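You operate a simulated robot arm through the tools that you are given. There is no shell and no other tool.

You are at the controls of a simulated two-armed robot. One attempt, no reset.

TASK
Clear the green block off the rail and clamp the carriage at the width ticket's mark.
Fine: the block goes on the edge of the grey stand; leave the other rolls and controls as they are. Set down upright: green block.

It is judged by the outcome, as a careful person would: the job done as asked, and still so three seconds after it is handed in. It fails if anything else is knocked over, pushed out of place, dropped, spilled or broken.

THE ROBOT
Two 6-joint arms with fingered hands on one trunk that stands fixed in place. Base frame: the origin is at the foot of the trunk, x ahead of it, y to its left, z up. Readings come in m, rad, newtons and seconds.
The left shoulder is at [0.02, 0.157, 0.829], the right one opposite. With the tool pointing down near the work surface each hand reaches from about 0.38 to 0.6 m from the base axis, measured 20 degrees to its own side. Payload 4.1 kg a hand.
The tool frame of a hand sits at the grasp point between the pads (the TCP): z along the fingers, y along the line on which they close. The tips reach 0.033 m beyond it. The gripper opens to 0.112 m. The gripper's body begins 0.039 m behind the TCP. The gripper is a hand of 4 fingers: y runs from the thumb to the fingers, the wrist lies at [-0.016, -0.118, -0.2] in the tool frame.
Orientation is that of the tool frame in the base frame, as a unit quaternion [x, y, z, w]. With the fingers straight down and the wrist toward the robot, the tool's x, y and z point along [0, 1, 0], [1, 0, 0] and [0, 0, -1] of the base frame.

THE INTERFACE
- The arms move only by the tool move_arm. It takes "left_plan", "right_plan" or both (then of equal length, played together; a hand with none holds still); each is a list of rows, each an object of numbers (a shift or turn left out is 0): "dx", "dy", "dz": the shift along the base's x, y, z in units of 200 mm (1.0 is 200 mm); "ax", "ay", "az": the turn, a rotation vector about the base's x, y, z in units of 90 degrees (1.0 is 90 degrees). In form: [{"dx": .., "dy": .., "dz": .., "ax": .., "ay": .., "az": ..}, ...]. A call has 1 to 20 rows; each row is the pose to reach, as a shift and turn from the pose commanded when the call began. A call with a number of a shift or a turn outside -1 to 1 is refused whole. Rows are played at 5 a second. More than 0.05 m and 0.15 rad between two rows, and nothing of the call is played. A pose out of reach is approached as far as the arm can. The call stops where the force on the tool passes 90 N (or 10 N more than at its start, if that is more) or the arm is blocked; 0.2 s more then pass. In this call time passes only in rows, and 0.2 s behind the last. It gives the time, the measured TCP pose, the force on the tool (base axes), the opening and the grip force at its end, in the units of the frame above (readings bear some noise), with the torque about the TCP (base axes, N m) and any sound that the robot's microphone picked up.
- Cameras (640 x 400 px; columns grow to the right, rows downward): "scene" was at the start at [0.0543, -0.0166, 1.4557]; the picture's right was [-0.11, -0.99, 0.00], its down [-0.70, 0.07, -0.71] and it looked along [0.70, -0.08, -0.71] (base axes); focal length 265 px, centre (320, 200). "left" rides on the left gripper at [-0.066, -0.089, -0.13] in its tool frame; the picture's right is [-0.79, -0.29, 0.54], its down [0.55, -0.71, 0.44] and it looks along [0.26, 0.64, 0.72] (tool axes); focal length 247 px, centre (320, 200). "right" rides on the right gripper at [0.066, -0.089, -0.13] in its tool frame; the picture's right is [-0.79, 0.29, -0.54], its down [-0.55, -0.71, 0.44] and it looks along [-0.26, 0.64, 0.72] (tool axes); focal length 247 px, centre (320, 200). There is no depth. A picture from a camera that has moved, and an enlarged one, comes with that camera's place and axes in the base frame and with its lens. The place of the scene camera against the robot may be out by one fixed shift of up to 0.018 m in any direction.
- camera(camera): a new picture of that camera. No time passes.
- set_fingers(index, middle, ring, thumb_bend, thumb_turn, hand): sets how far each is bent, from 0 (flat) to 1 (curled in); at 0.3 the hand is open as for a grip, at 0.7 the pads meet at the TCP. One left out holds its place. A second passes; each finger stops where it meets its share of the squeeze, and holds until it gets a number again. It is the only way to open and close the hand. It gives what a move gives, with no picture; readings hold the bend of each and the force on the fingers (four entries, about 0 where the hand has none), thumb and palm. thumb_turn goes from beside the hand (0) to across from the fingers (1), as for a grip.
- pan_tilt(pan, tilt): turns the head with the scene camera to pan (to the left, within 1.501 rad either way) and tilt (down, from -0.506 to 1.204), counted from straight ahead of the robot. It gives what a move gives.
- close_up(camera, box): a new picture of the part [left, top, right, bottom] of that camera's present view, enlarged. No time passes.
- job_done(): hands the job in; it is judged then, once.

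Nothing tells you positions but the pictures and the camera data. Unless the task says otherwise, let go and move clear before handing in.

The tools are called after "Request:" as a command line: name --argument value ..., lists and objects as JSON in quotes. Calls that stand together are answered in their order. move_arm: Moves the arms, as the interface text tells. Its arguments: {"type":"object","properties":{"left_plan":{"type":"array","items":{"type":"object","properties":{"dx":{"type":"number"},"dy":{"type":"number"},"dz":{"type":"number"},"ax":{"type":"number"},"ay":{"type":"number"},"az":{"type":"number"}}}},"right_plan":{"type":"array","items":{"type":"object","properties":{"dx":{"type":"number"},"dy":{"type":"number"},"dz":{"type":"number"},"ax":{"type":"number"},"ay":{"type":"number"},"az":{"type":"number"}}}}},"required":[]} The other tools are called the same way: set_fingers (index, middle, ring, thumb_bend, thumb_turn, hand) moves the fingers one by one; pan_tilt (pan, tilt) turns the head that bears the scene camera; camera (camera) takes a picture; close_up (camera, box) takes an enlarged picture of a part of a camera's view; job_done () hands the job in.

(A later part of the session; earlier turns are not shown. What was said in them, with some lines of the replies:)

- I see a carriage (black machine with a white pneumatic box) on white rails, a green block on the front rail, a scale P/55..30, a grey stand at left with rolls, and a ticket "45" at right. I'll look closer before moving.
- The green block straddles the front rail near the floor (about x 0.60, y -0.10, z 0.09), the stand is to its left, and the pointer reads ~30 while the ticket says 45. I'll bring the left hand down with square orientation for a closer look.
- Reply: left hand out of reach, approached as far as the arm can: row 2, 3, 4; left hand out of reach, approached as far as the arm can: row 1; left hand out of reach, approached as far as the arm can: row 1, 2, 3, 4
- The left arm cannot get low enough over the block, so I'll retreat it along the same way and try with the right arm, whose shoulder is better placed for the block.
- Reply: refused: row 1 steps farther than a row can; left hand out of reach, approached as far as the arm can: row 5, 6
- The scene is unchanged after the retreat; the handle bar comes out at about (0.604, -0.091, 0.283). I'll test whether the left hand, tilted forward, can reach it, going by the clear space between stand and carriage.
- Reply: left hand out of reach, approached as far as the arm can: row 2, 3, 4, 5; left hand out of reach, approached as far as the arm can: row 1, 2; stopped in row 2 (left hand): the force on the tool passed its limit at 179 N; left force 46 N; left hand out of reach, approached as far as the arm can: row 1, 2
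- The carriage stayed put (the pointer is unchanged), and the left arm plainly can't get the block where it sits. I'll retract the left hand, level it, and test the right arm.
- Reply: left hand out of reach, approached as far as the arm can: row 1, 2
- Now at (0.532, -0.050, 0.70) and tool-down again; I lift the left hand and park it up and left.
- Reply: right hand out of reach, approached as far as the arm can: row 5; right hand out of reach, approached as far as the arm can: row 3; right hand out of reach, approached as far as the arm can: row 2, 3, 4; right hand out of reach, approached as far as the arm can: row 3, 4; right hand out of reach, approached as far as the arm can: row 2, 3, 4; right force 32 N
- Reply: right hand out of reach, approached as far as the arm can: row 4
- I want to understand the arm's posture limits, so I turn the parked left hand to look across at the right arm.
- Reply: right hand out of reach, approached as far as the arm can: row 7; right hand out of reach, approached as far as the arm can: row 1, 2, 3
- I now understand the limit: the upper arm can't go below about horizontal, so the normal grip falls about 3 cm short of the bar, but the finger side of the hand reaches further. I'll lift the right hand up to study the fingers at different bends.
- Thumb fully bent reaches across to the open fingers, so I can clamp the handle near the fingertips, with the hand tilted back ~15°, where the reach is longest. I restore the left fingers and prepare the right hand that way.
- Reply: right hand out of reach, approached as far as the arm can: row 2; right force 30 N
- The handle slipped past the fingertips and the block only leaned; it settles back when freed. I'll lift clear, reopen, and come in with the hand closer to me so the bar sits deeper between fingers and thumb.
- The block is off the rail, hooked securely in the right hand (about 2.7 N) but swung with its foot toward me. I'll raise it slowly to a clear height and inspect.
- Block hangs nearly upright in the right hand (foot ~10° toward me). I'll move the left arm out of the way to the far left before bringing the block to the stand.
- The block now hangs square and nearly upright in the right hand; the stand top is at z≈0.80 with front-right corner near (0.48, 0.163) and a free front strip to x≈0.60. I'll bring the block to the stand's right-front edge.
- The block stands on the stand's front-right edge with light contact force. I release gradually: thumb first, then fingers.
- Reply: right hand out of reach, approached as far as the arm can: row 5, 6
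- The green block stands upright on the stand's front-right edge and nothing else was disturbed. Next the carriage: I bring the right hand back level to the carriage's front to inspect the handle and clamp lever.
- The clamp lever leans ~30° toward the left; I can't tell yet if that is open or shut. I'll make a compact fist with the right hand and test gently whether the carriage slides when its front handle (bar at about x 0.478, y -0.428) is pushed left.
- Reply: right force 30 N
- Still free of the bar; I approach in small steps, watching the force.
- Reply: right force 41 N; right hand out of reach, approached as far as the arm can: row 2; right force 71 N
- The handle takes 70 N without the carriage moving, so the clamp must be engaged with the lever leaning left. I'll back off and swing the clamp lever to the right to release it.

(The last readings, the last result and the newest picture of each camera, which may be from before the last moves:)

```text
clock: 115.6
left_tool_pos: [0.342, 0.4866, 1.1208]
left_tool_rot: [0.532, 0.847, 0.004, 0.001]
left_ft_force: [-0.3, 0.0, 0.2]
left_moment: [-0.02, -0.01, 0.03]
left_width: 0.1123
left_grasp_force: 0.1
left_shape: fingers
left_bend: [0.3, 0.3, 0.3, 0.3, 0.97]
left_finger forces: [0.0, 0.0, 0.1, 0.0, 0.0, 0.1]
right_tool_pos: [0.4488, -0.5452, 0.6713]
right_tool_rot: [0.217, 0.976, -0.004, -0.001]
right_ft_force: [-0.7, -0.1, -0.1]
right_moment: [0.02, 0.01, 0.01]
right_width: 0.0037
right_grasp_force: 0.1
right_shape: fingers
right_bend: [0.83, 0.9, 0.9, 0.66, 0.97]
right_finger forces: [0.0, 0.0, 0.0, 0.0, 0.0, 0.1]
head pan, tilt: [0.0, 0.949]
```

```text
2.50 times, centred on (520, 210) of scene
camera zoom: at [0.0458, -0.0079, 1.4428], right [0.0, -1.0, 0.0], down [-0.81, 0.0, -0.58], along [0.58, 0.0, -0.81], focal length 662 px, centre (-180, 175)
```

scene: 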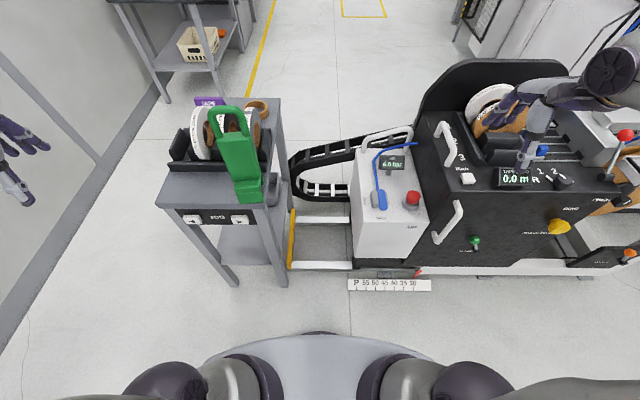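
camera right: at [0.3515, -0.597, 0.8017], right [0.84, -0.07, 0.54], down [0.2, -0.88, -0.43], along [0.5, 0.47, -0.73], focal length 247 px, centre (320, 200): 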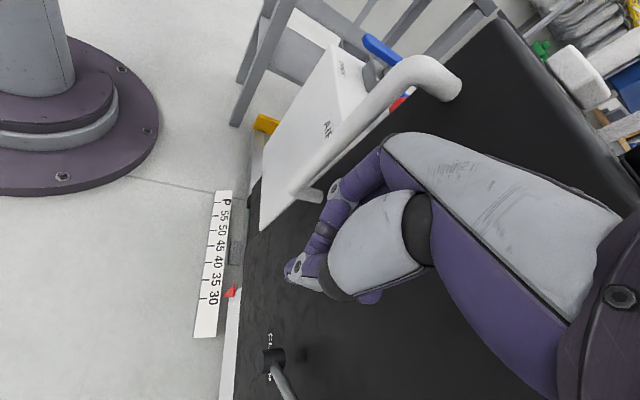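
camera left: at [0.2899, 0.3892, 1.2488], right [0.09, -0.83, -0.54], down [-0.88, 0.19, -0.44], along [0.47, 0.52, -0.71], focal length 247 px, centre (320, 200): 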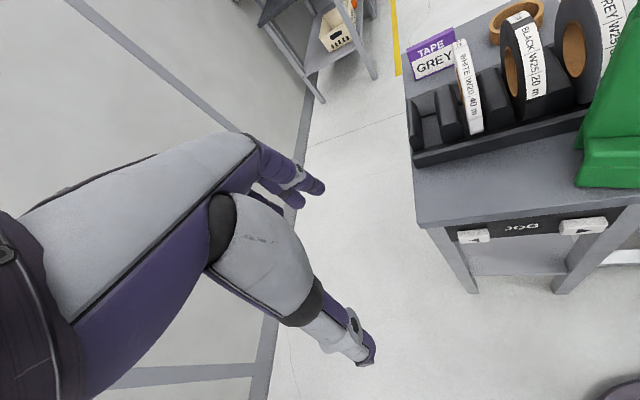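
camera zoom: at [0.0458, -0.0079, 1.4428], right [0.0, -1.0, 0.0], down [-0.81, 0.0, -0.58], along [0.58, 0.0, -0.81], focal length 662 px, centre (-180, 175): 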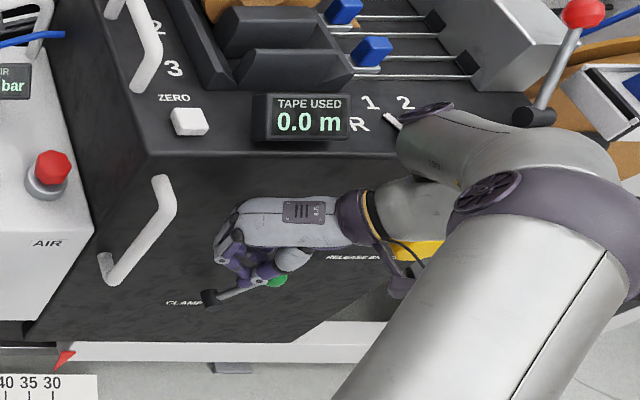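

Request:
move_arm --right_plan '[{"dy": 0.06}, {"dy": 0.12}]'

Request:
move_arm --right_plan '[{"dy": 0.05}, {"dy": 0.1}]'

Request:
camera --camera "right"

Request:
close_up --camera "scene" --box '[340, 150, 560, 300]'

```text
clock: 116.2
left_tool_pos: [0.3431, 0.4859, 1.1205]
left_tool_rot: [0.531, 0.847, 0.004, 0.001]
left_ft_force: [0.1, 0.0, 0.3]
left_moment: [0.04, 0.0, -0.01]
left_width: 0.1127
left_grasp_force: 0.0
left_shape: fingers
left_bend: [0.3, 0.3, 0.3, 0.3, 0.97]
left_finger forces: [0.0, 0.0, 0.1, 0.1, 0.0, 0.0]
right_tool_pos: [0.4495, -0.5198, 0.6702]
right_tool_rot: [0.217, 0.976, -0.004, -0.001]
right_ft_force: [-0.5, 0.1, -0.8]
right_moment: [-0.01, 0.04, 0.02]
right_width: 0.0039
right_grasp_force: 0.0
right_shape: fingers
right_bend: [0.84, 0.9, 0.9, 0.66, 0.97]
right_finger forces: [0.1, 0.1, 0.0, 0.0, 0.0, 0.0]
head pan, tilt: [0.0, 0.949]
```

```text
clock: 116.8
left_tool_pos: [0.3431, 0.4887, 1.1198]
left_tool_rot: [0.531, 0.847, 0.005, 0.001]
left_ft_force: [0.2, 0.2, -0.2]
left_moment: [0.02, -0.02, 0.01]
left_width: 0.1122
left_grasp_force: 0.0
left_shape: fingers
left_bend: [0.3, 0.3, 0.3, 0.3, 0.97]
left_finger forces: [0.1, 0.0, 0.0, 0.1, 0.0, 0.0]
right_tool_pos: [0.4499, -0.4993, 0.671]
right_tool_rot: [0.217, 0.976, -0.003, -0.001]
right_ft_force: [0.0, -0.3, -0.6]
right_moment: [-0.01, 0.01, 0.02]
right_width: 0.004
right_grasp_force: 0.0
right_shape: fingers
right_bend: [0.84, 0.9, 0.9, 0.66, 0.97]
right_finger forces: [0.0, 0.0, 0.0, 0.0, 0.0, 0.0]
head pan, tilt: [0.0, 0.949]
```

```text
taken
camera right: at [0.3524, -0.5521, 0.8011], right [0.84, -0.07, 0.54], down [0.2, -0.88, -0.43], along [0.5, 0.47, -0.73], focal length 247 px, centre (320, 200)
```

right: 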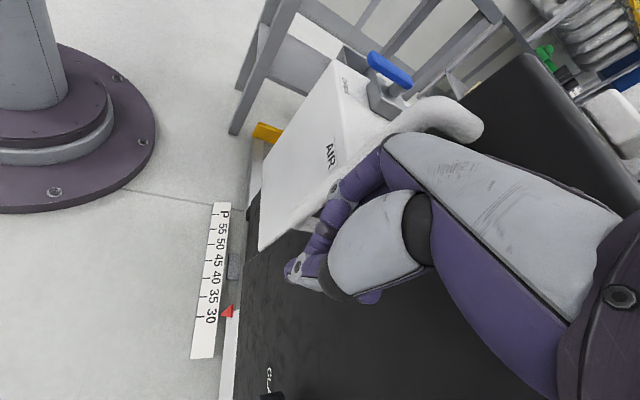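

```text
2.67 times, centred on (450, 225) of scene
camera zoom: at [0.046, -0.0081, 1.4428], right [0.0, -1.0, 0.0], down [-0.81, 0.0, -0.58], along [0.58, 0.0, -0.81], focal length 706 px, centre (-27, 133)
```

zoom: 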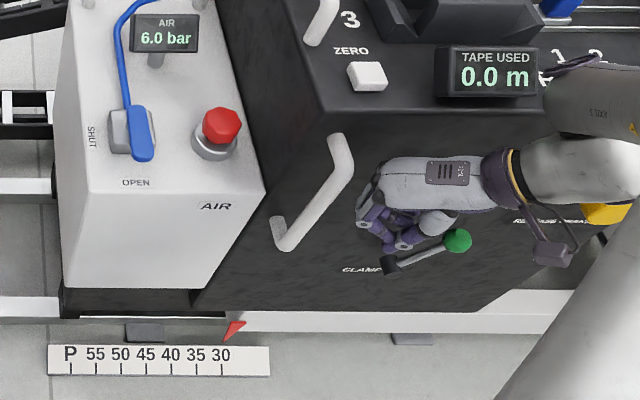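

Request:
move_arm --right_plan '[{"dy": 0.04}, {"dy": 0.08}]'

Request:
move_arm --right_plan '[{"dy": 0.03}, {"dy": 0.06}]'

Request:
move_arm --right_plan '[{"dy": 0.03}, {"dy": 0.06}]'

Request:
close_up --camera "scene" --box '[340, 150, 560, 300]'

```text
clock: 117.4
left_tool_pos: [0.3418, 0.4863, 1.1201]
left_tool_rot: [0.532, 0.847, 0.004, 0.001]
left_ft_force: [0.2, -0.2, 0.2]
left_moment: [0.04, 0.02, -0.01]
left_width: 0.1125
left_grasp_force: 0.1
left_shape: fingers
left_bend: [0.3, 0.3, 0.3, 0.3, 0.97]
left_finger forces: [0.1, 0.0, 0.0, 0.0, 0.0, 0.0]
right_tool_pos: [0.4502, -0.4839, 0.6697]
right_tool_rot: [0.218, 0.976, -0.005, 0.0]
right_ft_force: [-0.5, 0.0, 0.6]
right_moment: [-0.01, -0.01, -0.03]
right_width: 0.0042
right_grasp_force: 0.1
right_shape: fingers
right_bend: [0.84, 0.9, 0.9, 0.66, 0.97]
right_finger forces: [0.1, 0.0, 0.0, 0.1, 0.0, 0.0]
head pan, tilt: [0.0, 0.949]
```

```text
clock: 118.0
left_tool_pos: [0.3426, 0.4883, 1.1211]
left_tool_rot: [0.532, 0.846, 0.005, 0.001]
left_ft_force: [0.0, -0.2, -0.2]
left_moment: [0.0, -0.02, -0.01]
left_width: 0.1123
left_grasp_force: 0.0
left_shape: fingers
left_bend: [0.3, 0.3, 0.3, 0.3, 0.97]
left_finger forces: [0.1, 0.0, 0.1, 0.1, 0.1, 0.1]
right_tool_pos: [0.4481, -0.4739, 0.6695]
right_tool_rot: [0.218, 0.976, -0.005, 0.0]
right_ft_force: [-1.0, -8.1, -0.7]
right_moment: [0.47, -0.06, -0.19]
right_width: 0.0044
right_grasp_force: 3.0
right_shape: fingers
right_bend: [0.84, 0.9, 0.9, 0.66, 0.97]
right_finger forces: [0.1, 7.2, 0.1, 0.0, 0.0, 0.1]
head pan, tilt: [0.0, 0.949]
```

```text
clock: 118.6
left_tool_pos: [0.343, 0.488, 1.1192]
left_tool_rot: [0.532, 0.847, 0.005, 0.0]
left_ft_force: [-0.6, 0.1, 0.3]
left_moment: [0.01, -0.03, 0.01]
left_width: 0.1124
left_grasp_force: 0.1
left_shape: fingers
left_bend: [0.3, 0.3, 0.3, 0.3, 0.97]
left_finger forces: [0.1, 0.0, 0.0, 0.1, 0.0, 0.0]
right_tool_pos: [0.4478, -0.4589, 0.6703]
right_tool_rot: [0.217, 0.976, -0.001, -0.001]
right_ft_force: [0.3, -0.9, 0.6]
right_moment: [-0.03, 0.01, 0.02]
right_width: 0.0043
right_grasp_force: 0.0
right_shape: fingers
right_bend: [0.84, 0.9, 0.9, 0.66, 0.97]
right_finger forces: [0.1, 0.0, 0.0, 0.0, 0.0, 0.0]
head pan, tilt: [0.0, 0.949]
```

```text
2.67 times, centred on (450, 225) of scene
camera zoom: at [0.046, -0.008, 1.4428], right [0.0, -1.0, 0.0], down [-0.81, 0.0, -0.58], along [0.58, 0.0, -0.81], focal length 706 px, centre (-27, 133)
```

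zoom: 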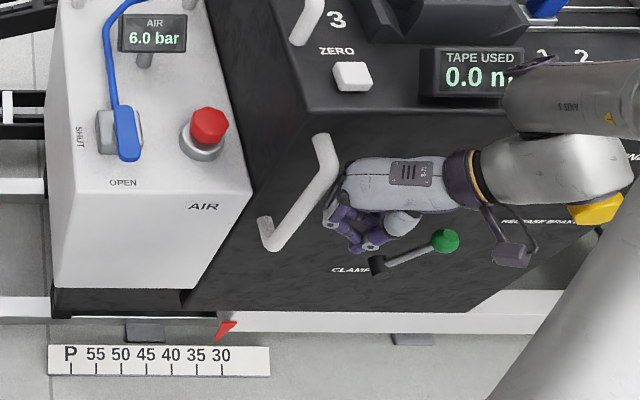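

The clamp is released and the carriage slides freely under ~8 N. I'll push it slowly left in small steps, reading the pointer.

Request:
move_arm --right_plan '[{"dy": 0.02}, {"dy": 0.04}, {"dy": 0.06}, {"dy": 0.08}, {"dy": 0.1}, {"dy": 0.12}, {"dy": 0.14}, {"dy": 0.16}]'

Request:
close_up --camera "scene" --box '[330, 250, 450, 300]'

```text
clock: 120.4
left_tool_pos: [0.3424, 0.4876, 1.1203]
left_tool_rot: [0.532, 0.847, 0.005, 0.001]
left_ft_force: [-0.9, -0.4, 0.1]
left_moment: [-0.02, 0.0, -0.01]
left_width: 0.1122
left_grasp_force: 0.1
left_shape: fingers
left_bend: [0.3, 0.3, 0.3, 0.3, 0.97]
left_finger forces: [0.0, 0.0, 0.0, 0.0, 0.0, 0.0]
right_tool_pos: [0.4475, -0.4276, 0.6691]
right_tool_rot: [0.218, 0.976, -0.004, -0.001]
right_ft_force: [-0.5, -0.2, -0.6]
right_moment: [0.0, 0.0, 0.02]
right_width: 0.0047
right_grasp_force: 0.0
right_shape: fingers
right_bend: [0.84, 0.9, 0.9, 0.66, 0.97]
right_finger forces: [0.1, 0.0, 0.1, 0.0, 0.0, 0.0]
head pan, tilt: [0.0, 0.949]
```

```text
5.33 times, centred on (390, 275) of scene
camera zoom: at [0.046, -0.008, 1.4428], right [0.0, -1.0, 0.0], down [-0.81, 0.0, -0.58], along [0.58, 0.0, -0.81], focal length 1412 px, centre (-53, -200)
```

zoom: 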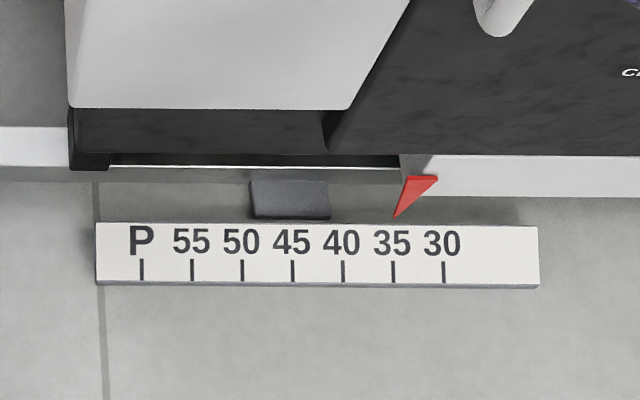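

Request:
move_arm --right_plan '[{"dy": 0.02}, {"dy": 0.04}, {"dy": 0.06}, {"dy": 0.08}, {"dy": 0.1}, {"dy": 0.12}, {"dy": 0.14}, {"dy": 0.16}, {"dy": 0.18}, {"dy": 0.2}, {"dy": 0.22}, {"dy": 0.24}, {"dy": 0.26}, {"dy": 0.28}, {"dy": 0.3}]'

Request:
close_up --camera "scene" --box '[330, 250, 450, 300]'

Request:
camera --camera "right"

```text
clock: 123.6
left_tool_pos: [0.3426, 0.4871, 1.119]
left_tool_rot: [0.533, 0.846, 0.005, 0.001]
left_ft_force: [0.0, -0.5, 0.4]
left_moment: [0.01, 0.05, 0.0]
left_width: 0.1123
left_grasp_force: 0.0
left_shape: fingers
left_bend: [0.3, 0.3, 0.3, 0.3, 0.97]
left_finger forces: [0.1, 0.0, 0.0, 0.1, 0.1, 0.0]
right_tool_pos: [0.4487, -0.369, 0.6693]
right_tool_rot: [0.217, 0.976, -0.005, 0.0]
right_ft_force: [-3.0, -8.3, 2.6]
right_moment: [0.55, -0.29, -0.12]
right_width: 0.0049
right_grasp_force: 4.1
right_shape: fingers
right_bend: [0.84, 0.9, 0.9, 0.66, 0.97]
right_finger forces: [0.0, 8.0, 0.0, 0.0, 0.1, 0.0]
head pan, tilt: [0.0, 0.949]
```

```text
5.33 times, centred on (390, 275) of scene
camera zoom: at [0.0459, -0.0082, 1.4428], right [0.0, -1.0, 0.0], down [-0.81, 0.0, -0.58], along [0.58, 0.0, -0.81], focal length 1412 px, centre (-53, -200)
```

zoom: 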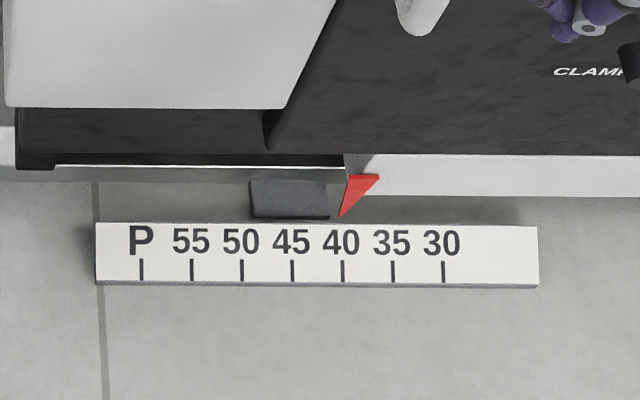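

```text
taken
camera right: at [0.3514, -0.4209, 0.8002], right [0.84, -0.07, 0.54], down [0.2, -0.88, -0.43], along [0.5, 0.47, -0.73], focal length 247 px, centre (320, 200)
```

right: 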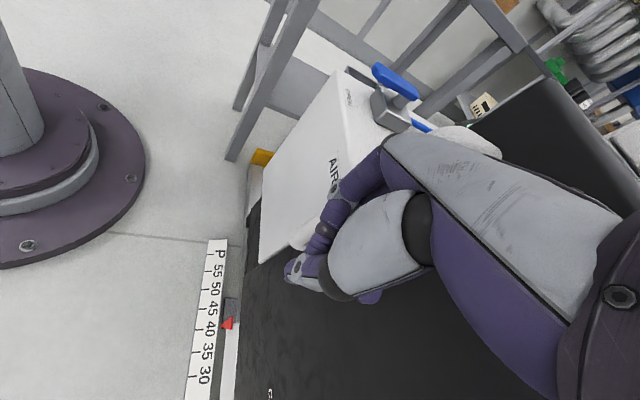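

Request:
close_up --camera "right" --box '[170, 230, 270, 400]'

Request:
close_up --camera "scene" --box '[370, 260, 420, 292]'

```text
2.35 times, centred on (220, 315) of right
camera zoom: at [0.3514, -0.4209, 0.8002], right [0.84, -0.07, 0.54], down [0.2, -0.88, -0.43], along [0.5, 0.47, -0.73], focal length 581 px, centre (555, -71)
```

zoom: 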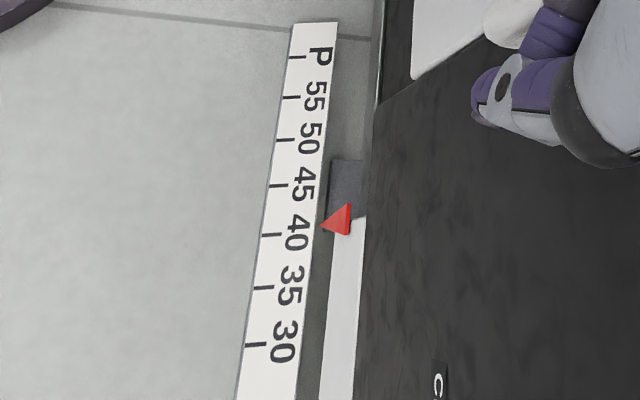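

```text
12.50 times, centred on (395, 276) of scene
camera zoom: at [0.0459, -0.0082, 1.4428], right [0.0, -1.0, 0.0], down [-0.81, 0.0, -0.58], along [0.58, 0.0, -0.81], focal length 3309 px, centre (-618, -750)
```

zoom: 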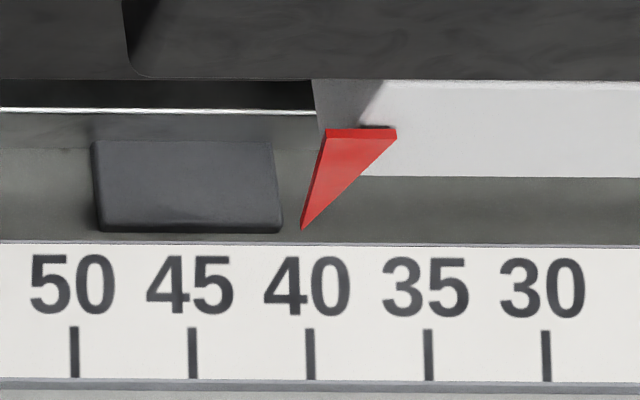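

Request:
move_arm --right_plan '[{"dy": 0.015}, {"dy": 0.03}, {"dy": 0.045}, {"dy": 0.06}, {"dy": 0.075}, {"dy": 0.09}, {"dy": 0.105}, {"dy": 0.12}, {"dy": 0.135}]'

Request:
close_up --camera "right" --box '[170, 230, 270, 400]'

Request:
close_up --camera "scene" --box '[370, 260, 420, 292]'

```text
clock: 125.6
left_tool_pos: [0.3418, 0.4878, 1.1196]
left_tool_rot: [0.531, 0.847, 0.004, 0.001]
left_ft_force: [0.0, 0.0, 0.8]
left_moment: [0.05, 0.03, 0.0]
left_width: 0.1127
left_grasp_force: 0.0
left_shape: fingers
left_bend: [0.3, 0.3, 0.3, 0.3, 0.97]
left_finger forces: [0.0, 0.0, 0.0, 0.0, 0.0, 0.0]
right_tool_pos: [0.4482, -0.3425, 0.6703]
right_tool_rot: [0.217, 0.976, -0.003, -0.001]
right_ft_force: [-1.6, -1.2, 0.8]
right_moment: [0.06, -0.09, -0.02]
right_width: 0.0052
right_grasp_force: 1.1
right_shape: fingers
right_bend: [0.84, 0.9, 0.9, 0.66, 0.97]
right_finger forces: [0.0, 2.8, 0.1, 0.0, 0.0, 0.0]
head pan, tilt: [0.0, 0.949]
```

```text
2.35 times, centred on (220, 315) of right
camera zoom: at [0.352, -0.3941, 0.8002], right [0.84, -0.07, 0.54], down [0.2, -0.88, -0.43], along [0.5, 0.47, -0.73], focal length 581 px, centre (555, -71)
```

zoom: 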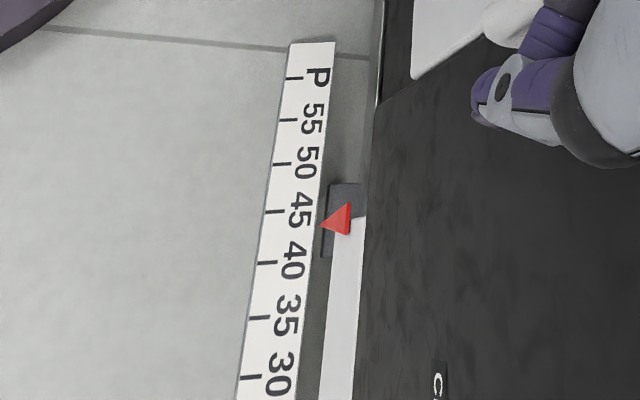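

```text
12.50 times, centred on (395, 276) of scene
camera zoom: at [0.046, -0.008, 1.4428], right [0.0, -1.0, 0.0], down [-0.81, 0.0, -0.58], along [0.58, 0.0, -0.81], focal length 3309 px, centre (-618, -750)
```

zoom: 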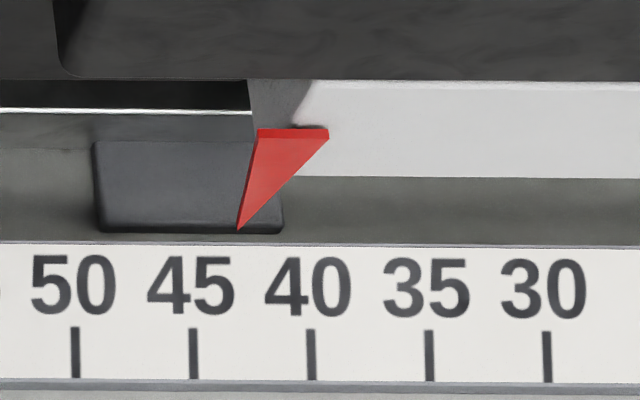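

Request:
move_arm --right_plan '[{"dy": 0.01}, {"dy": 0.02}, {"dy": 0.03}, {"dy": 0.04}, {"dy": 0.05}, {"dy": 0.06}, {"dy": 0.07}, {"dy": 0.08}]'

Request:
close_up --camera "right" --box '[195, 280, 275, 370]'

Request:
close_up --camera "scene" --box '[370, 260, 420, 292]'

```text
clock: 127.4
left_tool_pos: [0.3429, 0.4875, 1.1201]
left_tool_rot: [0.532, 0.847, 0.004, 0.001]
left_ft_force: [0.1, 0.7, -0.1]
left_moment: [-0.04, 0.0, 0.0]
left_width: 0.1125
left_grasp_force: 0.1
left_shape: fingers
left_bend: [0.3, 0.3, 0.3, 0.3, 0.97]
left_finger forces: [0.0, 0.0, 0.0, 0.0, 0.0, 0.0]
right_tool_pos: [0.4486, -0.3262, 0.6689]
right_tool_rot: [0.217, 0.976, -0.004, -0.001]
right_ft_force: [0.3, 0.3, -0.1]
right_moment: [0.0, -0.01, -0.01]
right_width: 0.0049
right_grasp_force: 0.2
right_shape: fingers
right_bend: [0.84, 0.9, 0.9, 0.66, 0.97]
right_finger forces: [0.0, 0.0, 0.0, 0.0, 0.0, 0.1]
head pan, tilt: [0.0, 0.949]
```

```text
4.44 times, centred on (235, 325) of right
camera zoom: at [0.3521, -0.3783, 0.8004], right [0.84, -0.07, 0.54], down [0.2, -0.88, -0.43], along [0.5, 0.47, -0.73], focal length 1098 px, centre (698, -356)
```

zoom: 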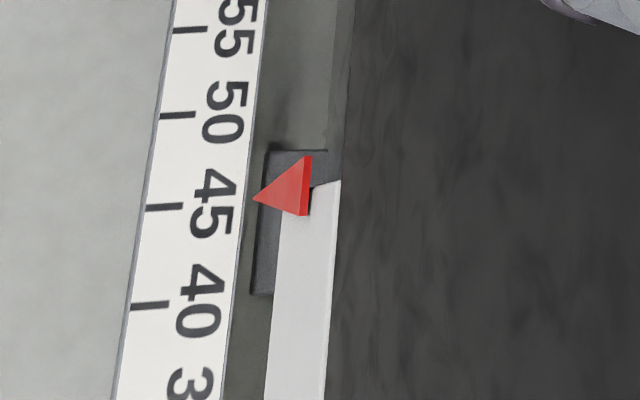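

```text
12.50 times, centred on (395, 276) of scene
camera zoom: at [0.046, -0.008, 1.4428], right [0.0, -1.0, 0.0], down [-0.81, 0.0, -0.58], along [0.58, 0.0, -0.81], focal length 3309 px, centre (-618, -750)
```

zoom: 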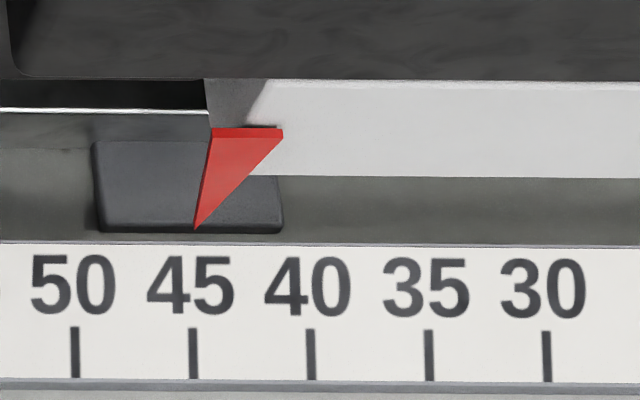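

The pointer now reads 45 (within about 0.1–0.2). The hand isn't touching the carriage; I'll back away, then swing the clamp lever back to the left to lock it.

Request:
move_arm --right_plan '[{"dy": -0.08}, {"dx": -0.06, "dy": -0.2}, {"dx": -0.14, "dy": -0.34, "dz": 0.08}, {"dx": -0.22, "dy": -0.48, "dz": 0.2}, {"dx": -0.26, "dy": -0.6, "dz": 0.35}]'

Request:
camera --camera "right"

Request:
close_up --camera "scene" --box '[360, 170, 560, 300]'

Request:
close_up --camera "scene" --box '[370, 260, 420, 292]'

```text
clock: 128.6
left_tool_pos: [0.3416, 0.4868, 1.121]
left_tool_rot: [0.532, 0.847, 0.005, 0.001]
left_ft_force: [1.3, 0.0, -0.2]
left_moment: [-0.02, 0.02, -0.02]
left_width: 0.1124
left_grasp_force: 0.0
left_shape: fingers
left_bend: [0.3, 0.3, 0.3, 0.3, 0.97]
left_finger forces: [0.0, 0.0, 0.0, 0.0, 0.0, 0.0]
right_tool_pos: [0.3976, -0.444, 0.7411]
right_tool_rot: [0.217, 0.976, -0.004, -0.001]
right_ft_force: [0.6, 0.7, 0.2]
right_moment: [0.03, 0.0, -0.03]
right_width: 0.0052
right_grasp_force: 0.1
right_shape: fingers
right_bend: [0.84, 0.9, 0.9, 0.66, 0.97]
right_finger forces: [0.0, 0.0, 0.0, 0.0, 0.0, 0.1]
head pan, tilt: [0.0, 0.949]
```

```text
taken
camera right: at [0.3003, -0.4973, 0.8706], right [0.84, -0.07, 0.54], down [0.2, -0.88, -0.43], along [0.5, 0.47, -0.73], focal length 247 px, centre (320, 200)
```

right: 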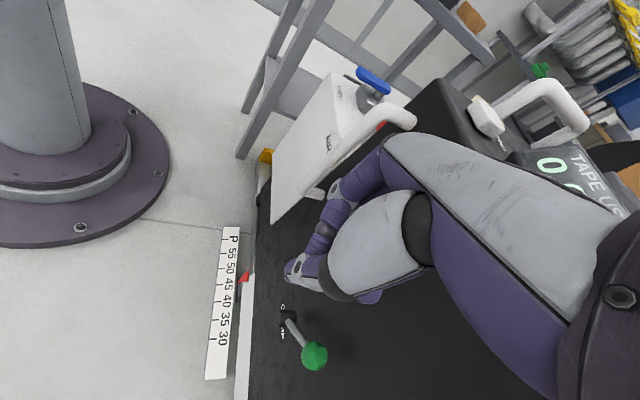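

```text
3.08 times, centred on (460, 235) of scene
camera zoom: at [0.0463, -0.0079, 1.4428], right [0.0, -1.0, 0.0], down [-0.81, 0.0, -0.58], along [0.58, 0.0, -0.81], focal length 814 px, centre (-111, 92)
```

zoom: 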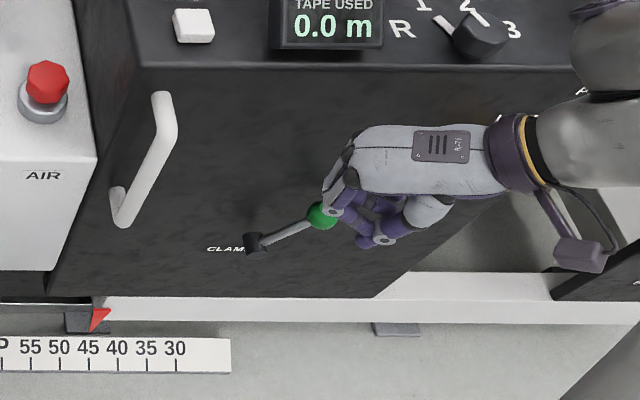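

```text
12.50 times, centred on (395, 276) of scene
camera zoom: at [0.0463, -0.0079, 1.4428], right [0.0, -1.0, 0.0], down [-0.81, 0.0, -0.58], along [0.58, 0.0, -0.81], focal length 3309 px, centre (-618, -750)
```

zoom: 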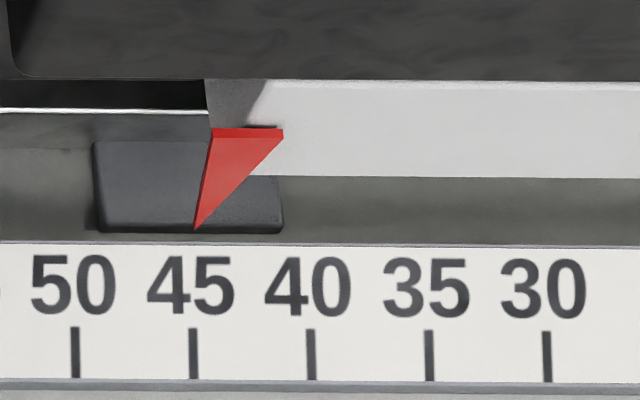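

Request:
move_arm --right_plan '[{"dy": -0.09, "az": -0.09}, {"dy": -0.18, "az": -0.18}, {"dy": -0.27, "az": -0.27}, {"dy": -0.36, "az": -0.36}, {"dy": -0.45, "az": -0.45}, {"dy": -0.54, "az": -0.54}, {"dy": -0.64, "az": -0.63}, {"dy": -0.74, "az": -0.71}]'

Request:
set_fingers --hand "right" --index 0.3 --middle 0.3 --ring 0.3 --thumb_bend 0.3

Request:
move_arm --right_plan '[{"dx": 0.04, "dy": -0.03, "dz": -0.2}, {"dx": 0.1, "dy": -0.05, "dz": -0.4}, {"dx": 0.14, "dy": -0.05, "dz": -0.6}, {"dx": 0.16, "dy": -0.05, "dz": -0.8}]'

Request:
camera --camera "right"

Request:
close_up --camera "scene" --box '[400, 170, 600, 300]'

```text
clock: 130.4
left_tool_pos: [0.3424, 0.4863, 1.1195]
left_tool_rot: [0.531, 0.847, 0.005, 0.0]
left_ft_force: [0.5, 0.5, 0.1]
left_moment: [-0.02, 0.04, -0.02]
left_width: 0.1127
left_grasp_force: 0.0
left_shape: fingers
left_bend: [0.3, 0.3, 0.3, 0.3, 0.97]
left_finger forces: [0.0, 0.0, 0.0, 0.0, 0.0, 0.1]
right_tool_pos: [0.3971, -0.5944, 0.7395]
right_tool_rot: [0.702, 0.712, -0.002, -0.002]
right_ft_force: [0.0, -0.1, 0.6]
right_moment: [0.01, 0.01, 0.0]
right_width: 0.0048
right_grasp_force: 0.0
right_shape: fingers
right_bend: [0.84, 0.9, 0.9, 0.66, 0.97]
right_finger forces: [0.0, 0.1, 0.1, 0.1, 0.0, 0.0]
head pan, tilt: [0.0, 0.949]
```

```text
clock: 131.4
left_tool_pos: [0.3424, 0.4867, 1.1195]
left_tool_rot: [0.531, 0.847, 0.005, 0.001]
left_ft_force: [-0.3, 0.8, 0.0]
left_moment: [0.0, 0.04, 0.0]
left_width: 0.1124
left_grasp_force: 0.1
left_shape: fingers
left_bend: [0.3, 0.3, 0.3, 0.3, 0.97]
left_finger forces: [0.1, 0.0, 0.0, 0.0, 0.0, 0.0]
right_tool_pos: [0.3962, -0.5945, 0.7388]
right_tool_rot: [0.701, 0.713, -0.003, -0.002]
right_ft_force: [0.8, 0.2, 0.0]
right_moment: [0.03, 0.0, -0.01]
right_width: 0.1122
right_grasp_force: 0.1
right_shape: fingers
right_bend: [0.3, 0.3, 0.3, 0.3, 0.97]
right_finger forces: [0.1, 0.0, 0.0, 0.1, 0.0, 0.0]
head pan, tilt: [0.0, 0.949]
```

```text
clock: 132.4
left_tool_pos: [0.3413, 0.4873, 1.1202]
left_tool_rot: [0.531, 0.847, 0.004, 0.001]
left_ft_force: [-0.3, -0.1, -0.3]
left_moment: [-0.01, 0.0, -0.02]
left_width: 0.1124
left_grasp_force: 0.1
left_shape: fingers
left_bend: [0.3, 0.3, 0.3, 0.3, 0.97]
left_finger forces: [0.0, 0.1, 0.0, 0.0, 0.0, 0.1]
right_tool_pos: [0.4278, -0.6046, 0.5792]
right_tool_rot: [0.702, 0.713, -0.003, -0.002]
right_ft_force: [-0.2, 0.0, 0.3]
right_moment: [-0.01, 0.01, 0.01]
right_width: 0.1123
right_grasp_force: 0.1
right_shape: fingers
right_bend: [0.3, 0.3, 0.3, 0.3, 0.97]
right_finger forces: [0.1, 0.1, 0.1, 0.0, 0.0, 0.1]
head pan, tilt: [0.0, 0.949]
```

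```text
taken
camera right: at [0.3389, -0.5405, 0.7099], right [0.3, -0.79, 0.54], down [-0.7, -0.56, -0.43], along [0.64, -0.25, -0.73], focal length 247 px, centre (320, 200)
```

right: 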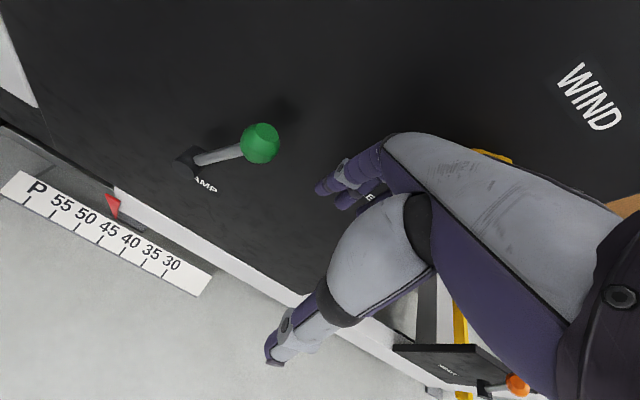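

```text
3.08 times, centred on (500, 235) of scene
camera zoom: at [0.0459, -0.0077, 1.4428], right [0.0, -1.0, 0.0], down [-0.81, 0.0, -0.58], along [0.58, 0.0, -0.81], focal length 814 px, centre (-234, 92)
```

zoom: 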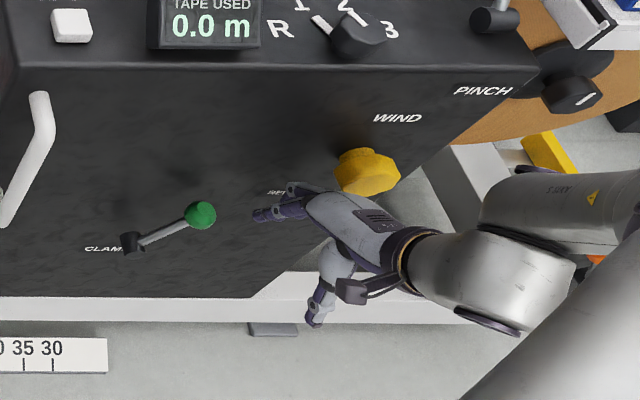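

Request:
move_arm --right_plan '[{"dy": 0.05}, {"dy": 0.1}, {"dy": 0.14}]'

Request:
move_arm --right_plan '[{"dy": 0.03}, {"dy": 0.06}, {"dy": 0.09}]'

Request:
close_up --camera "scene" --box '[400, 170, 600, 300]'

```text
clock: 133.2
left_tool_pos: [0.3425, 0.4873, 1.1199]
left_tool_rot: [0.531, 0.847, 0.005, 0.001]
left_ft_force: [0.9, -0.2, 1.0]
left_moment: [0.05, -0.04, -0.02]
left_width: 0.1126
left_grasp_force: 0.1
left_shape: fingers
left_bend: [0.3, 0.3, 0.3, 0.3, 0.97]
left_finger forces: [0.1, 0.0, 0.0, 0.0, 0.0, 0.0]
right_tool_pos: [0.4295, -0.5756, 0.5798]
right_tool_rot: [0.701, 0.713, -0.003, -0.002]
right_ft_force: [0.2, 0.6, -0.3]
right_moment: [-0.03, -0.02, 0.01]
right_width: 0.1126
right_grasp_force: 0.1
right_shape: fingers
right_bend: [0.3, 0.3, 0.3, 0.3, 0.97]
right_finger forces: [0.1, 0.0, 0.0, 0.0, 0.0, 0.0]
head pan, tilt: [0.0, 0.949]
```

```text
clock: 134.0
left_tool_pos: [0.3423, 0.4866, 1.1189]
left_tool_rot: [0.531, 0.847, 0.005, 0.001]
left_ft_force: [-0.6, 0.3, -0.2]
left_moment: [-0.02, 0.02, -0.02]
left_width: 0.1124
left_grasp_force: 0.0
left_shape: fingers
left_bend: [0.3, 0.3, 0.3, 0.3, 0.97]
left_finger forces: [0.0, 0.0, 0.0, 0.0, 0.1, 0.0]
right_tool_pos: [0.4294, -0.5576, 0.5794]
right_tool_rot: [0.701, 0.713, -0.003, -0.002]
right_ft_force: [-0.5, -1.2, 0.6]
right_moment: [-0.05, -0.04, -0.09]
right_width: 0.1123
right_grasp_force: 0.0
right_shape: fingers
right_bend: [0.3, 0.3, 0.3, 0.3, 0.97]
right_finger forces: [1.4, 0.1, 0.0, 0.0, 0.0, 0.0]
head pan, tilt: [0.0, 0.949]
```

```text
3.08 times, centred on (500, 235) of scene
camera zoom: at [0.046, -0.008, 1.4428], right [0.0, -1.0, 0.0], down [-0.81, 0.0, -0.58], along [0.58, 0.0, -0.81], focal length 814 px, centre (-234, 92)
```

zoom: 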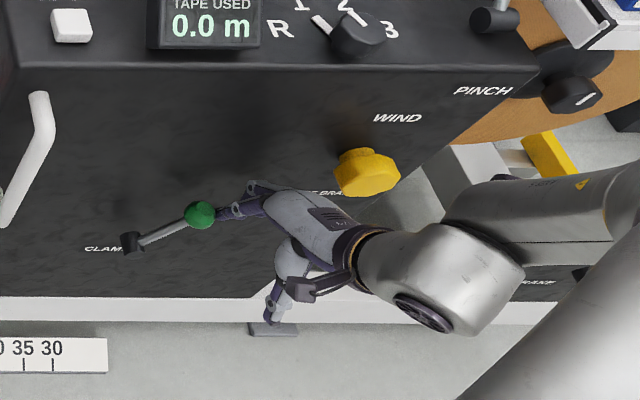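

Request:
move_arm --right_plan '[{"dy": 0.025}, {"dy": 0.05}, {"dy": 0.075}, {"dy": 0.1}, {"dy": 0.125}, {"dy": 0.15}]'

Request:
close_up --camera "scene" --box '[360, 170, 560, 300]'

Request:
close_up --camera "scene" --box '[370, 260, 420, 292]'

```text
clock: 135.4
left_tool_pos: [0.342, 0.4864, 1.1196]
left_tool_rot: [0.531, 0.847, 0.004, 0.001]
left_ft_force: [-0.4, 0.2, 0.2]
left_moment: [0.01, -0.03, 0.01]
left_width: 0.1123
left_grasp_force: 0.1
left_shape: fingers
left_bend: [0.3, 0.3, 0.3, 0.3, 0.97]
left_finger forces: [0.0, 0.0, 0.0, 0.0, 0.0, 0.0]
right_tool_pos: [0.4288, -0.5283, 0.5804]
right_tool_rot: [0.701, 0.713, -0.004, -0.003]
right_ft_force: [-0.3, -0.8, 0.3]
right_moment: [-0.01, 0.04, 0.01]
right_width: 0.1124
right_grasp_force: 0.2
right_shape: fingers
right_bend: [0.3, 0.3, 0.3, 0.3, 0.97]
right_finger forces: [1.0, 0.0, 0.0, 0.0, 0.0, 0.0]
head pan, tilt: [0.0, 0.949]
```

```text
3.08 times, centred on (460, 235) of scene
camera zoom: at [0.046, -0.008, 1.4428], right [0.0, -1.0, 0.0], down [-0.81, 0.0, -0.58], along [0.58, 0.0, -0.81], focal length 814 px, centre (-111, 92)
```

zoom: 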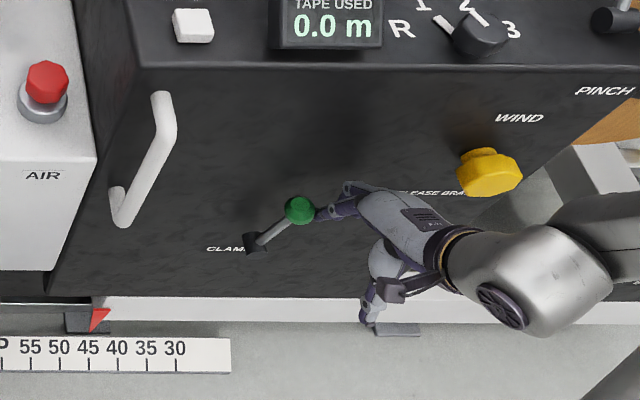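

```text
12.50 times, centred on (395, 276) of scene
camera zoom: at [0.046, -0.008, 1.4428], right [0.0, -1.0, 0.0], down [-0.81, 0.0, -0.58], along [0.58, 0.0, -0.81], focal length 3309 px, centre (-618, -750)
```

zoom: 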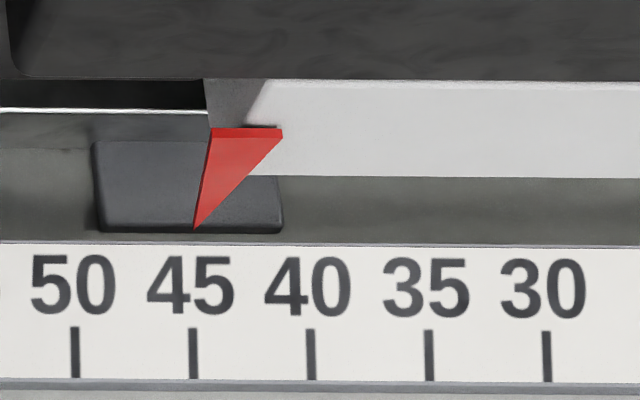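

Request:
move_arm --right_plan '[{"dy": 0.025}, {"dy": 0.05}, {"dy": 0.075}, {"dy": 0.1}, {"dy": 0.125}, {"dy": 0.15}]'

Request:
close_up --camera "scene" --box '[360, 170, 560, 300]'

Request:
close_up --camera "scene" --box '[370, 260, 420, 292]'

```text
clock: 136.8
left_tool_pos: [0.3434, 0.4873, 1.1198]
left_tool_rot: [0.532, 0.847, 0.006, 0.001]
left_ft_force: [0.7, 0.0, 0.0]
left_moment: [-0.04, -0.04, 0.01]
left_width: 0.1125
left_grasp_force: 0.2
left_shape: fingers
left_bend: [0.3, 0.3, 0.3, 0.3, 0.97]
left_finger forces: [0.1, 0.0, 0.0, 0.0, 0.1, 0.1]
right_tool_pos: [0.4277, -0.4985, 0.5784]
right_tool_rot: [0.701, 0.713, -0.003, -0.002]
right_ft_force: [0.1, 1.2, 0.1]
right_moment: [0.01, -0.04, -0.01]
right_width: 0.1127
right_grasp_force: 0.2
right_shape: fingers
right_bend: [0.3, 0.3, 0.3, 0.3, 0.97]
right_finger forces: [0.1, 0.1, 0.0, 0.0, 0.1, 0.1]
head pan, tilt: [0.0, 0.949]
```

```text
3.08 times, centred on (460, 235) of scene
camera zoom: at [0.046, -0.008, 1.4428], right [0.0, -1.0, 0.0], down [-0.81, 0.0, -0.58], along [0.58, 0.0, -0.81], focal length 814 px, centre (-111, 92)
```

zoom: 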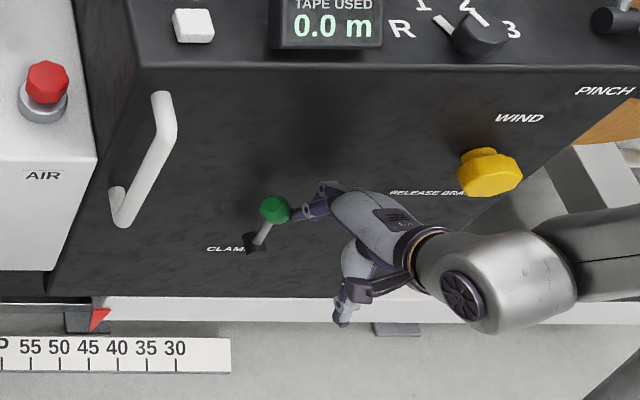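

```text
12.50 times, centred on (395, 276) of scene
camera zoom: at [0.046, -0.008, 1.4428], right [0.0, -1.0, 0.0], down [-0.81, 0.0, -0.58], along [0.58, 0.0, -0.81], focal length 3309 px, centre (-618, -750)
```

zoom: 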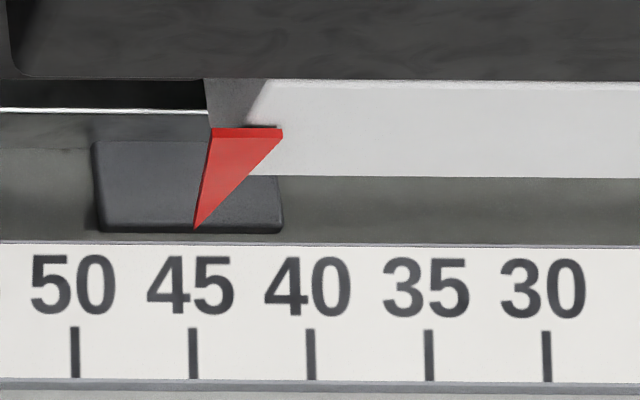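

Request:
move_arm --right_plan '[{"dy": 0.02}, {"dy": 0.04}, {"dy": 0.06}, {"dy": 0.08}, {"dy": 0.1}]'

Request:
close_up --camera "scene" --box '[360, 170, 560, 300]'

Request:
close_up --camera "scene" --box '[370, 260, 420, 292]'

```text
clock: 138.0
left_tool_pos: [0.3421, 0.4875, 1.1204]
left_tool_rot: [0.532, 0.847, 0.004, 0.0]
left_ft_force: [-0.1, 0.1, 0.6]
left_moment: [0.03, 0.02, 0.0]
left_width: 0.1126
left_grasp_force: 0.1
left_shape: fingers
left_bend: [0.3, 0.3, 0.3, 0.3, 0.97]
left_finger forces: [0.0, 0.0, 0.1, 0.1, 0.1, 0.1]
right_tool_pos: [0.4297, -0.4779, 0.5803]
right_tool_rot: [0.7, 0.714, -0.003, -0.004]
right_ft_force: [0.2, 0.4, 0.6]
right_moment: [-0.02, 0.02, -0.01]
right_width: 0.1124
right_grasp_force: 0.0
right_shape: fingers
right_bend: [0.3, 0.3, 0.3, 0.3, 0.97]
right_finger forces: [0.0, 0.1, 0.0, 0.0, 0.0, 0.0]
head pan, tilt: [0.0, 0.949]
```

```text
3.08 times, centred on (460, 235) of scene
camera zoom: at [0.046, -0.008, 1.4428], right [0.0, -1.0, 0.0], down [-0.81, 0.0, -0.58], along [0.58, 0.0, -0.81], focal length 814 px, centre (-111, 92)
```

zoom: 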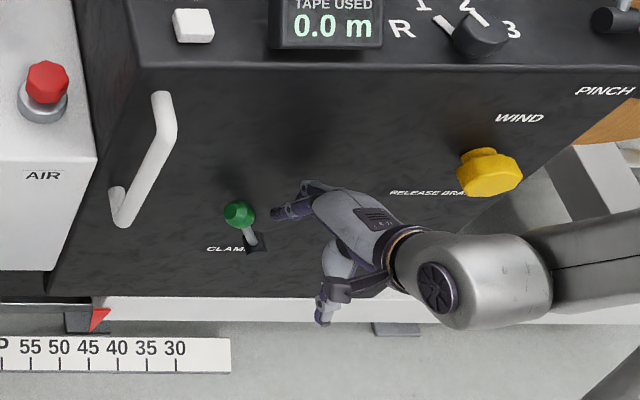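

```text
12.50 times, centred on (395, 276) of scene
camera zoom: at [0.046, -0.008, 1.4428], right [0.0, -1.0, 0.0], down [-0.81, 0.0, -0.58], along [0.58, 0.0, -0.81], focal length 3309 px, centre (-618, -750)
```

zoom: 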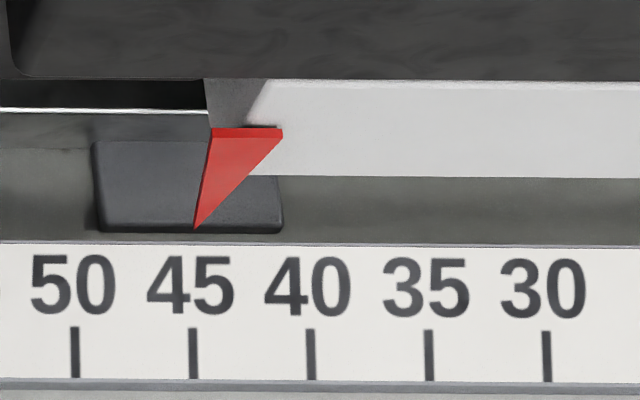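

The lever has snapped back to its original locked lean (30° left) and the pointer is still at 45. I withdraw the right hand and check everything.

Request:
move_arm --right_plan '[{"dy": -0.05, "dz": 0.05}, {"dx": -0.08, "dy": -0.08, "dz": 0.2}, {"dx": -0.16, "dy": -0.1, "dz": 0.4}, {"dx": -0.2, "dy": -0.12, "dz": 0.6}, {"dx": -0.22, "dy": -0.14, "dz": 0.8}, {"dx": -0.22, "dy": -0.14, "dz": 1.0}]'

Request:
move_arm --right_plan '[{"dz": 0.2}, {"dz": 0.4}, {"dy": -0.1, "dz": 0.6}, {"dy": -0.2, "dz": 0.8}]'

Request:
camera --camera "scene"

Request:
close_up --camera "scene" --box '[370, 260, 420, 292]'

Request:
close_up --camera "scene" --box '[340, 160, 540, 300]'

Request:
close_up --camera "scene" --box '[150, 80, 310, 230]'

Request:
camera --camera "right"

```text
clock: 139.4
left_tool_pos: [0.3423, 0.4872, 1.1209]
left_tool_rot: [0.532, 0.847, 0.004, 0.001]
left_ft_force: [-0.2, -0.9, 1.1]
left_moment: [0.03, 0.05, -0.02]
left_width: 0.1124
left_grasp_force: 0.0
left_shape: fingers
left_bend: [0.3, 0.3, 0.3, 0.3, 0.97]
left_finger forces: [0.0, 0.0, 0.0, 0.0, 0.1, 0.0]
right_tool_pos: [0.3866, -0.5071, 0.7814]
right_tool_rot: [0.701, 0.714, -0.004, -0.002]
right_ft_force: [0.4, 0.5, 0.0]
right_moment: [0.03, -0.03, 0.03]
right_width: 0.1127
right_grasp_force: 0.1
right_shape: fingers
right_bend: [0.3, 0.3, 0.3, 0.3, 0.97]
right_finger forces: [0.0, 0.0, 0.1, 0.1, 0.1, 0.0]
head pan, tilt: [0.0, 0.949]
```

```text
clock: 140.4
left_tool_pos: [0.3432, 0.4868, 1.1201]
left_tool_rot: [0.531, 0.847, 0.005, 0.001]
left_ft_force: [-0.1, -0.6, 0.1]
left_moment: [-0.01, 0.01, 0.01]
left_width: 0.1124
left_grasp_force: 0.1
left_shape: fingers
left_bend: [0.3, 0.3, 0.3, 0.3, 0.97]
left_finger forces: [0.1, 0.0, 0.1, 0.0, 0.0, 0.0]
right_tool_pos: [0.3847, -0.5466, 0.9416]
right_tool_rot: [0.701, 0.713, -0.004, -0.002]
right_ft_force: [0.4, -0.4, -0.3]
right_moment: [-0.02, 0.01, 0.02]
right_width: 0.1126
right_grasp_force: 0.1
right_shape: fingers
right_bend: [0.3, 0.3, 0.3, 0.3, 0.97]
right_finger forces: [0.1, 0.1, 0.0, 0.1, 0.1, 0.0]
head pan, tilt: [0.0, 0.949]
```

```text
taken
```

scene: 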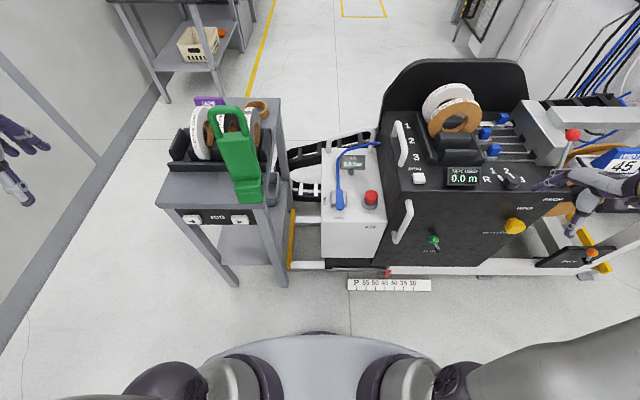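

```text
12.50 times, centred on (395, 276) of scene
camera zoom: at [0.0462, -0.0081, 1.4428], right [0.0, -1.0, 0.0], down [-0.81, 0.0, -0.58], along [0.58, 0.0, -0.81], focal length 3309 px, centre (-618, -750)
```

zoom: 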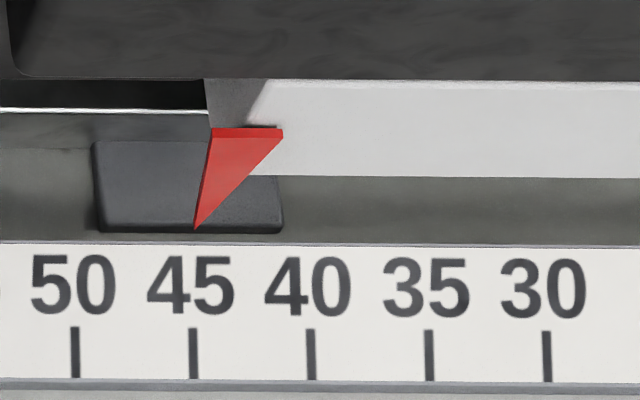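

```text
2.86 times, centred on (440, 230) of scene
camera zoom: at [0.0462, -0.0081, 1.4428], right [0.0, -1.0, 0.0], down [-0.81, 0.0, -0.58], along [0.58, 0.0, -0.81], focal length 756 px, centre (-23, 114)
```

zoom: 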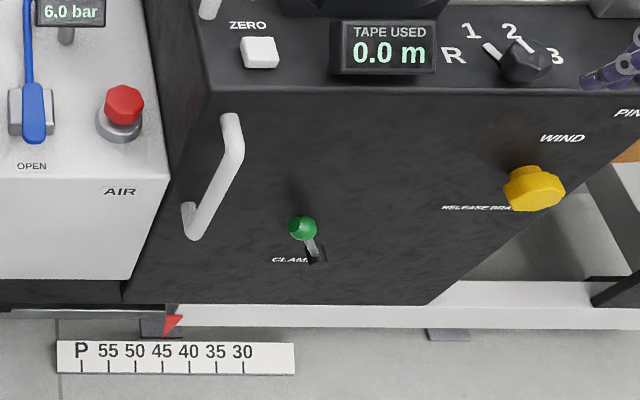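

```text
2.67 times, centred on (230, 155) of scene
camera zoom: at [0.0462, -0.0081, 1.4428], right [0.0, -1.0, 0.0], down [-0.81, 0.0, -0.58], along [0.58, 0.0, -0.81], focal length 706 px, centre (560, 320)
```

zoom: 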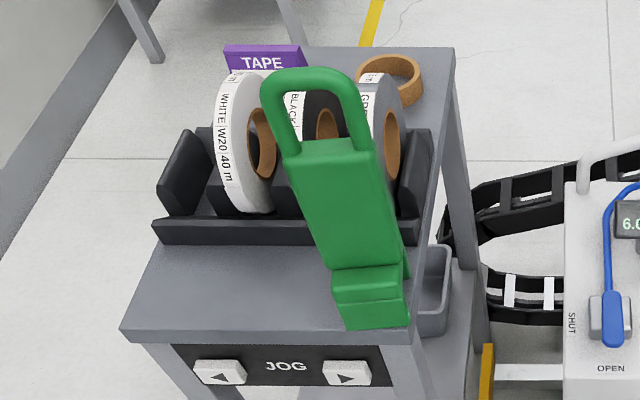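

```text
taken
camera right: at [0.2969, -0.4823, 1.0715], right [0.3, -0.79, 0.54], down [-0.7, -0.57, -0.43], along [0.64, -0.25, -0.73], focal length 247 px, centre (320, 200)
```

right: 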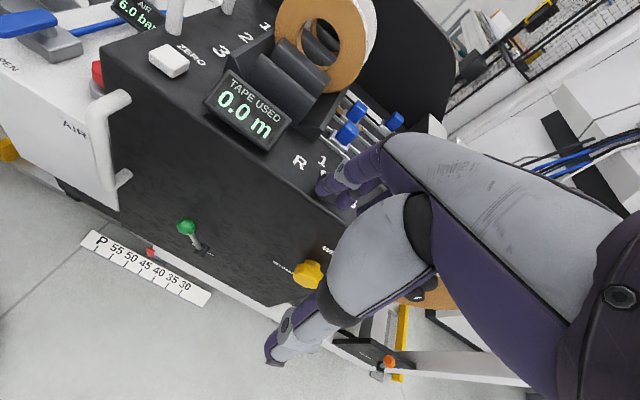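

Block upright on the stand's edge, pointer at 45, clamp lever back in its locked position, both hands clear and all else untouched — handing in.

Request:
job_done

```text
The job is handed in.
```

The job is done and handed in: the green block is off the rail and the carriage is clamped at 45, the mark on the width ticket.

- **Green block:** It stands upright on the grey stand at the front-right corner. Its right side is about level with the stand's right edge. Picking it up was awkward because its handle was at the edge of my reach. The first grip slipped, and the block leaned and settled back before the second grip lifted it.
- **Carriage:** It was clamped to begin with, so I released the clamp lever, pushed the carriage left by its handle, and set the lever back to its locked position. The pointer reads 45 to within about 0.2. I did not push on it again after locking. The lever leans as it did at the start, when the carriage held against about 70 N.
- **Contact:** Early on, my left hand pressed the side of the AIR box with up to 179 N when that arm drifted near the limit of its reach. The right hand also pressed it at about 29 N. The pointer did not move and I saw no damage.
- **Everything else:** The rolls, JOG buttons, brake, air valve and other controls look unchanged in the final pictures.
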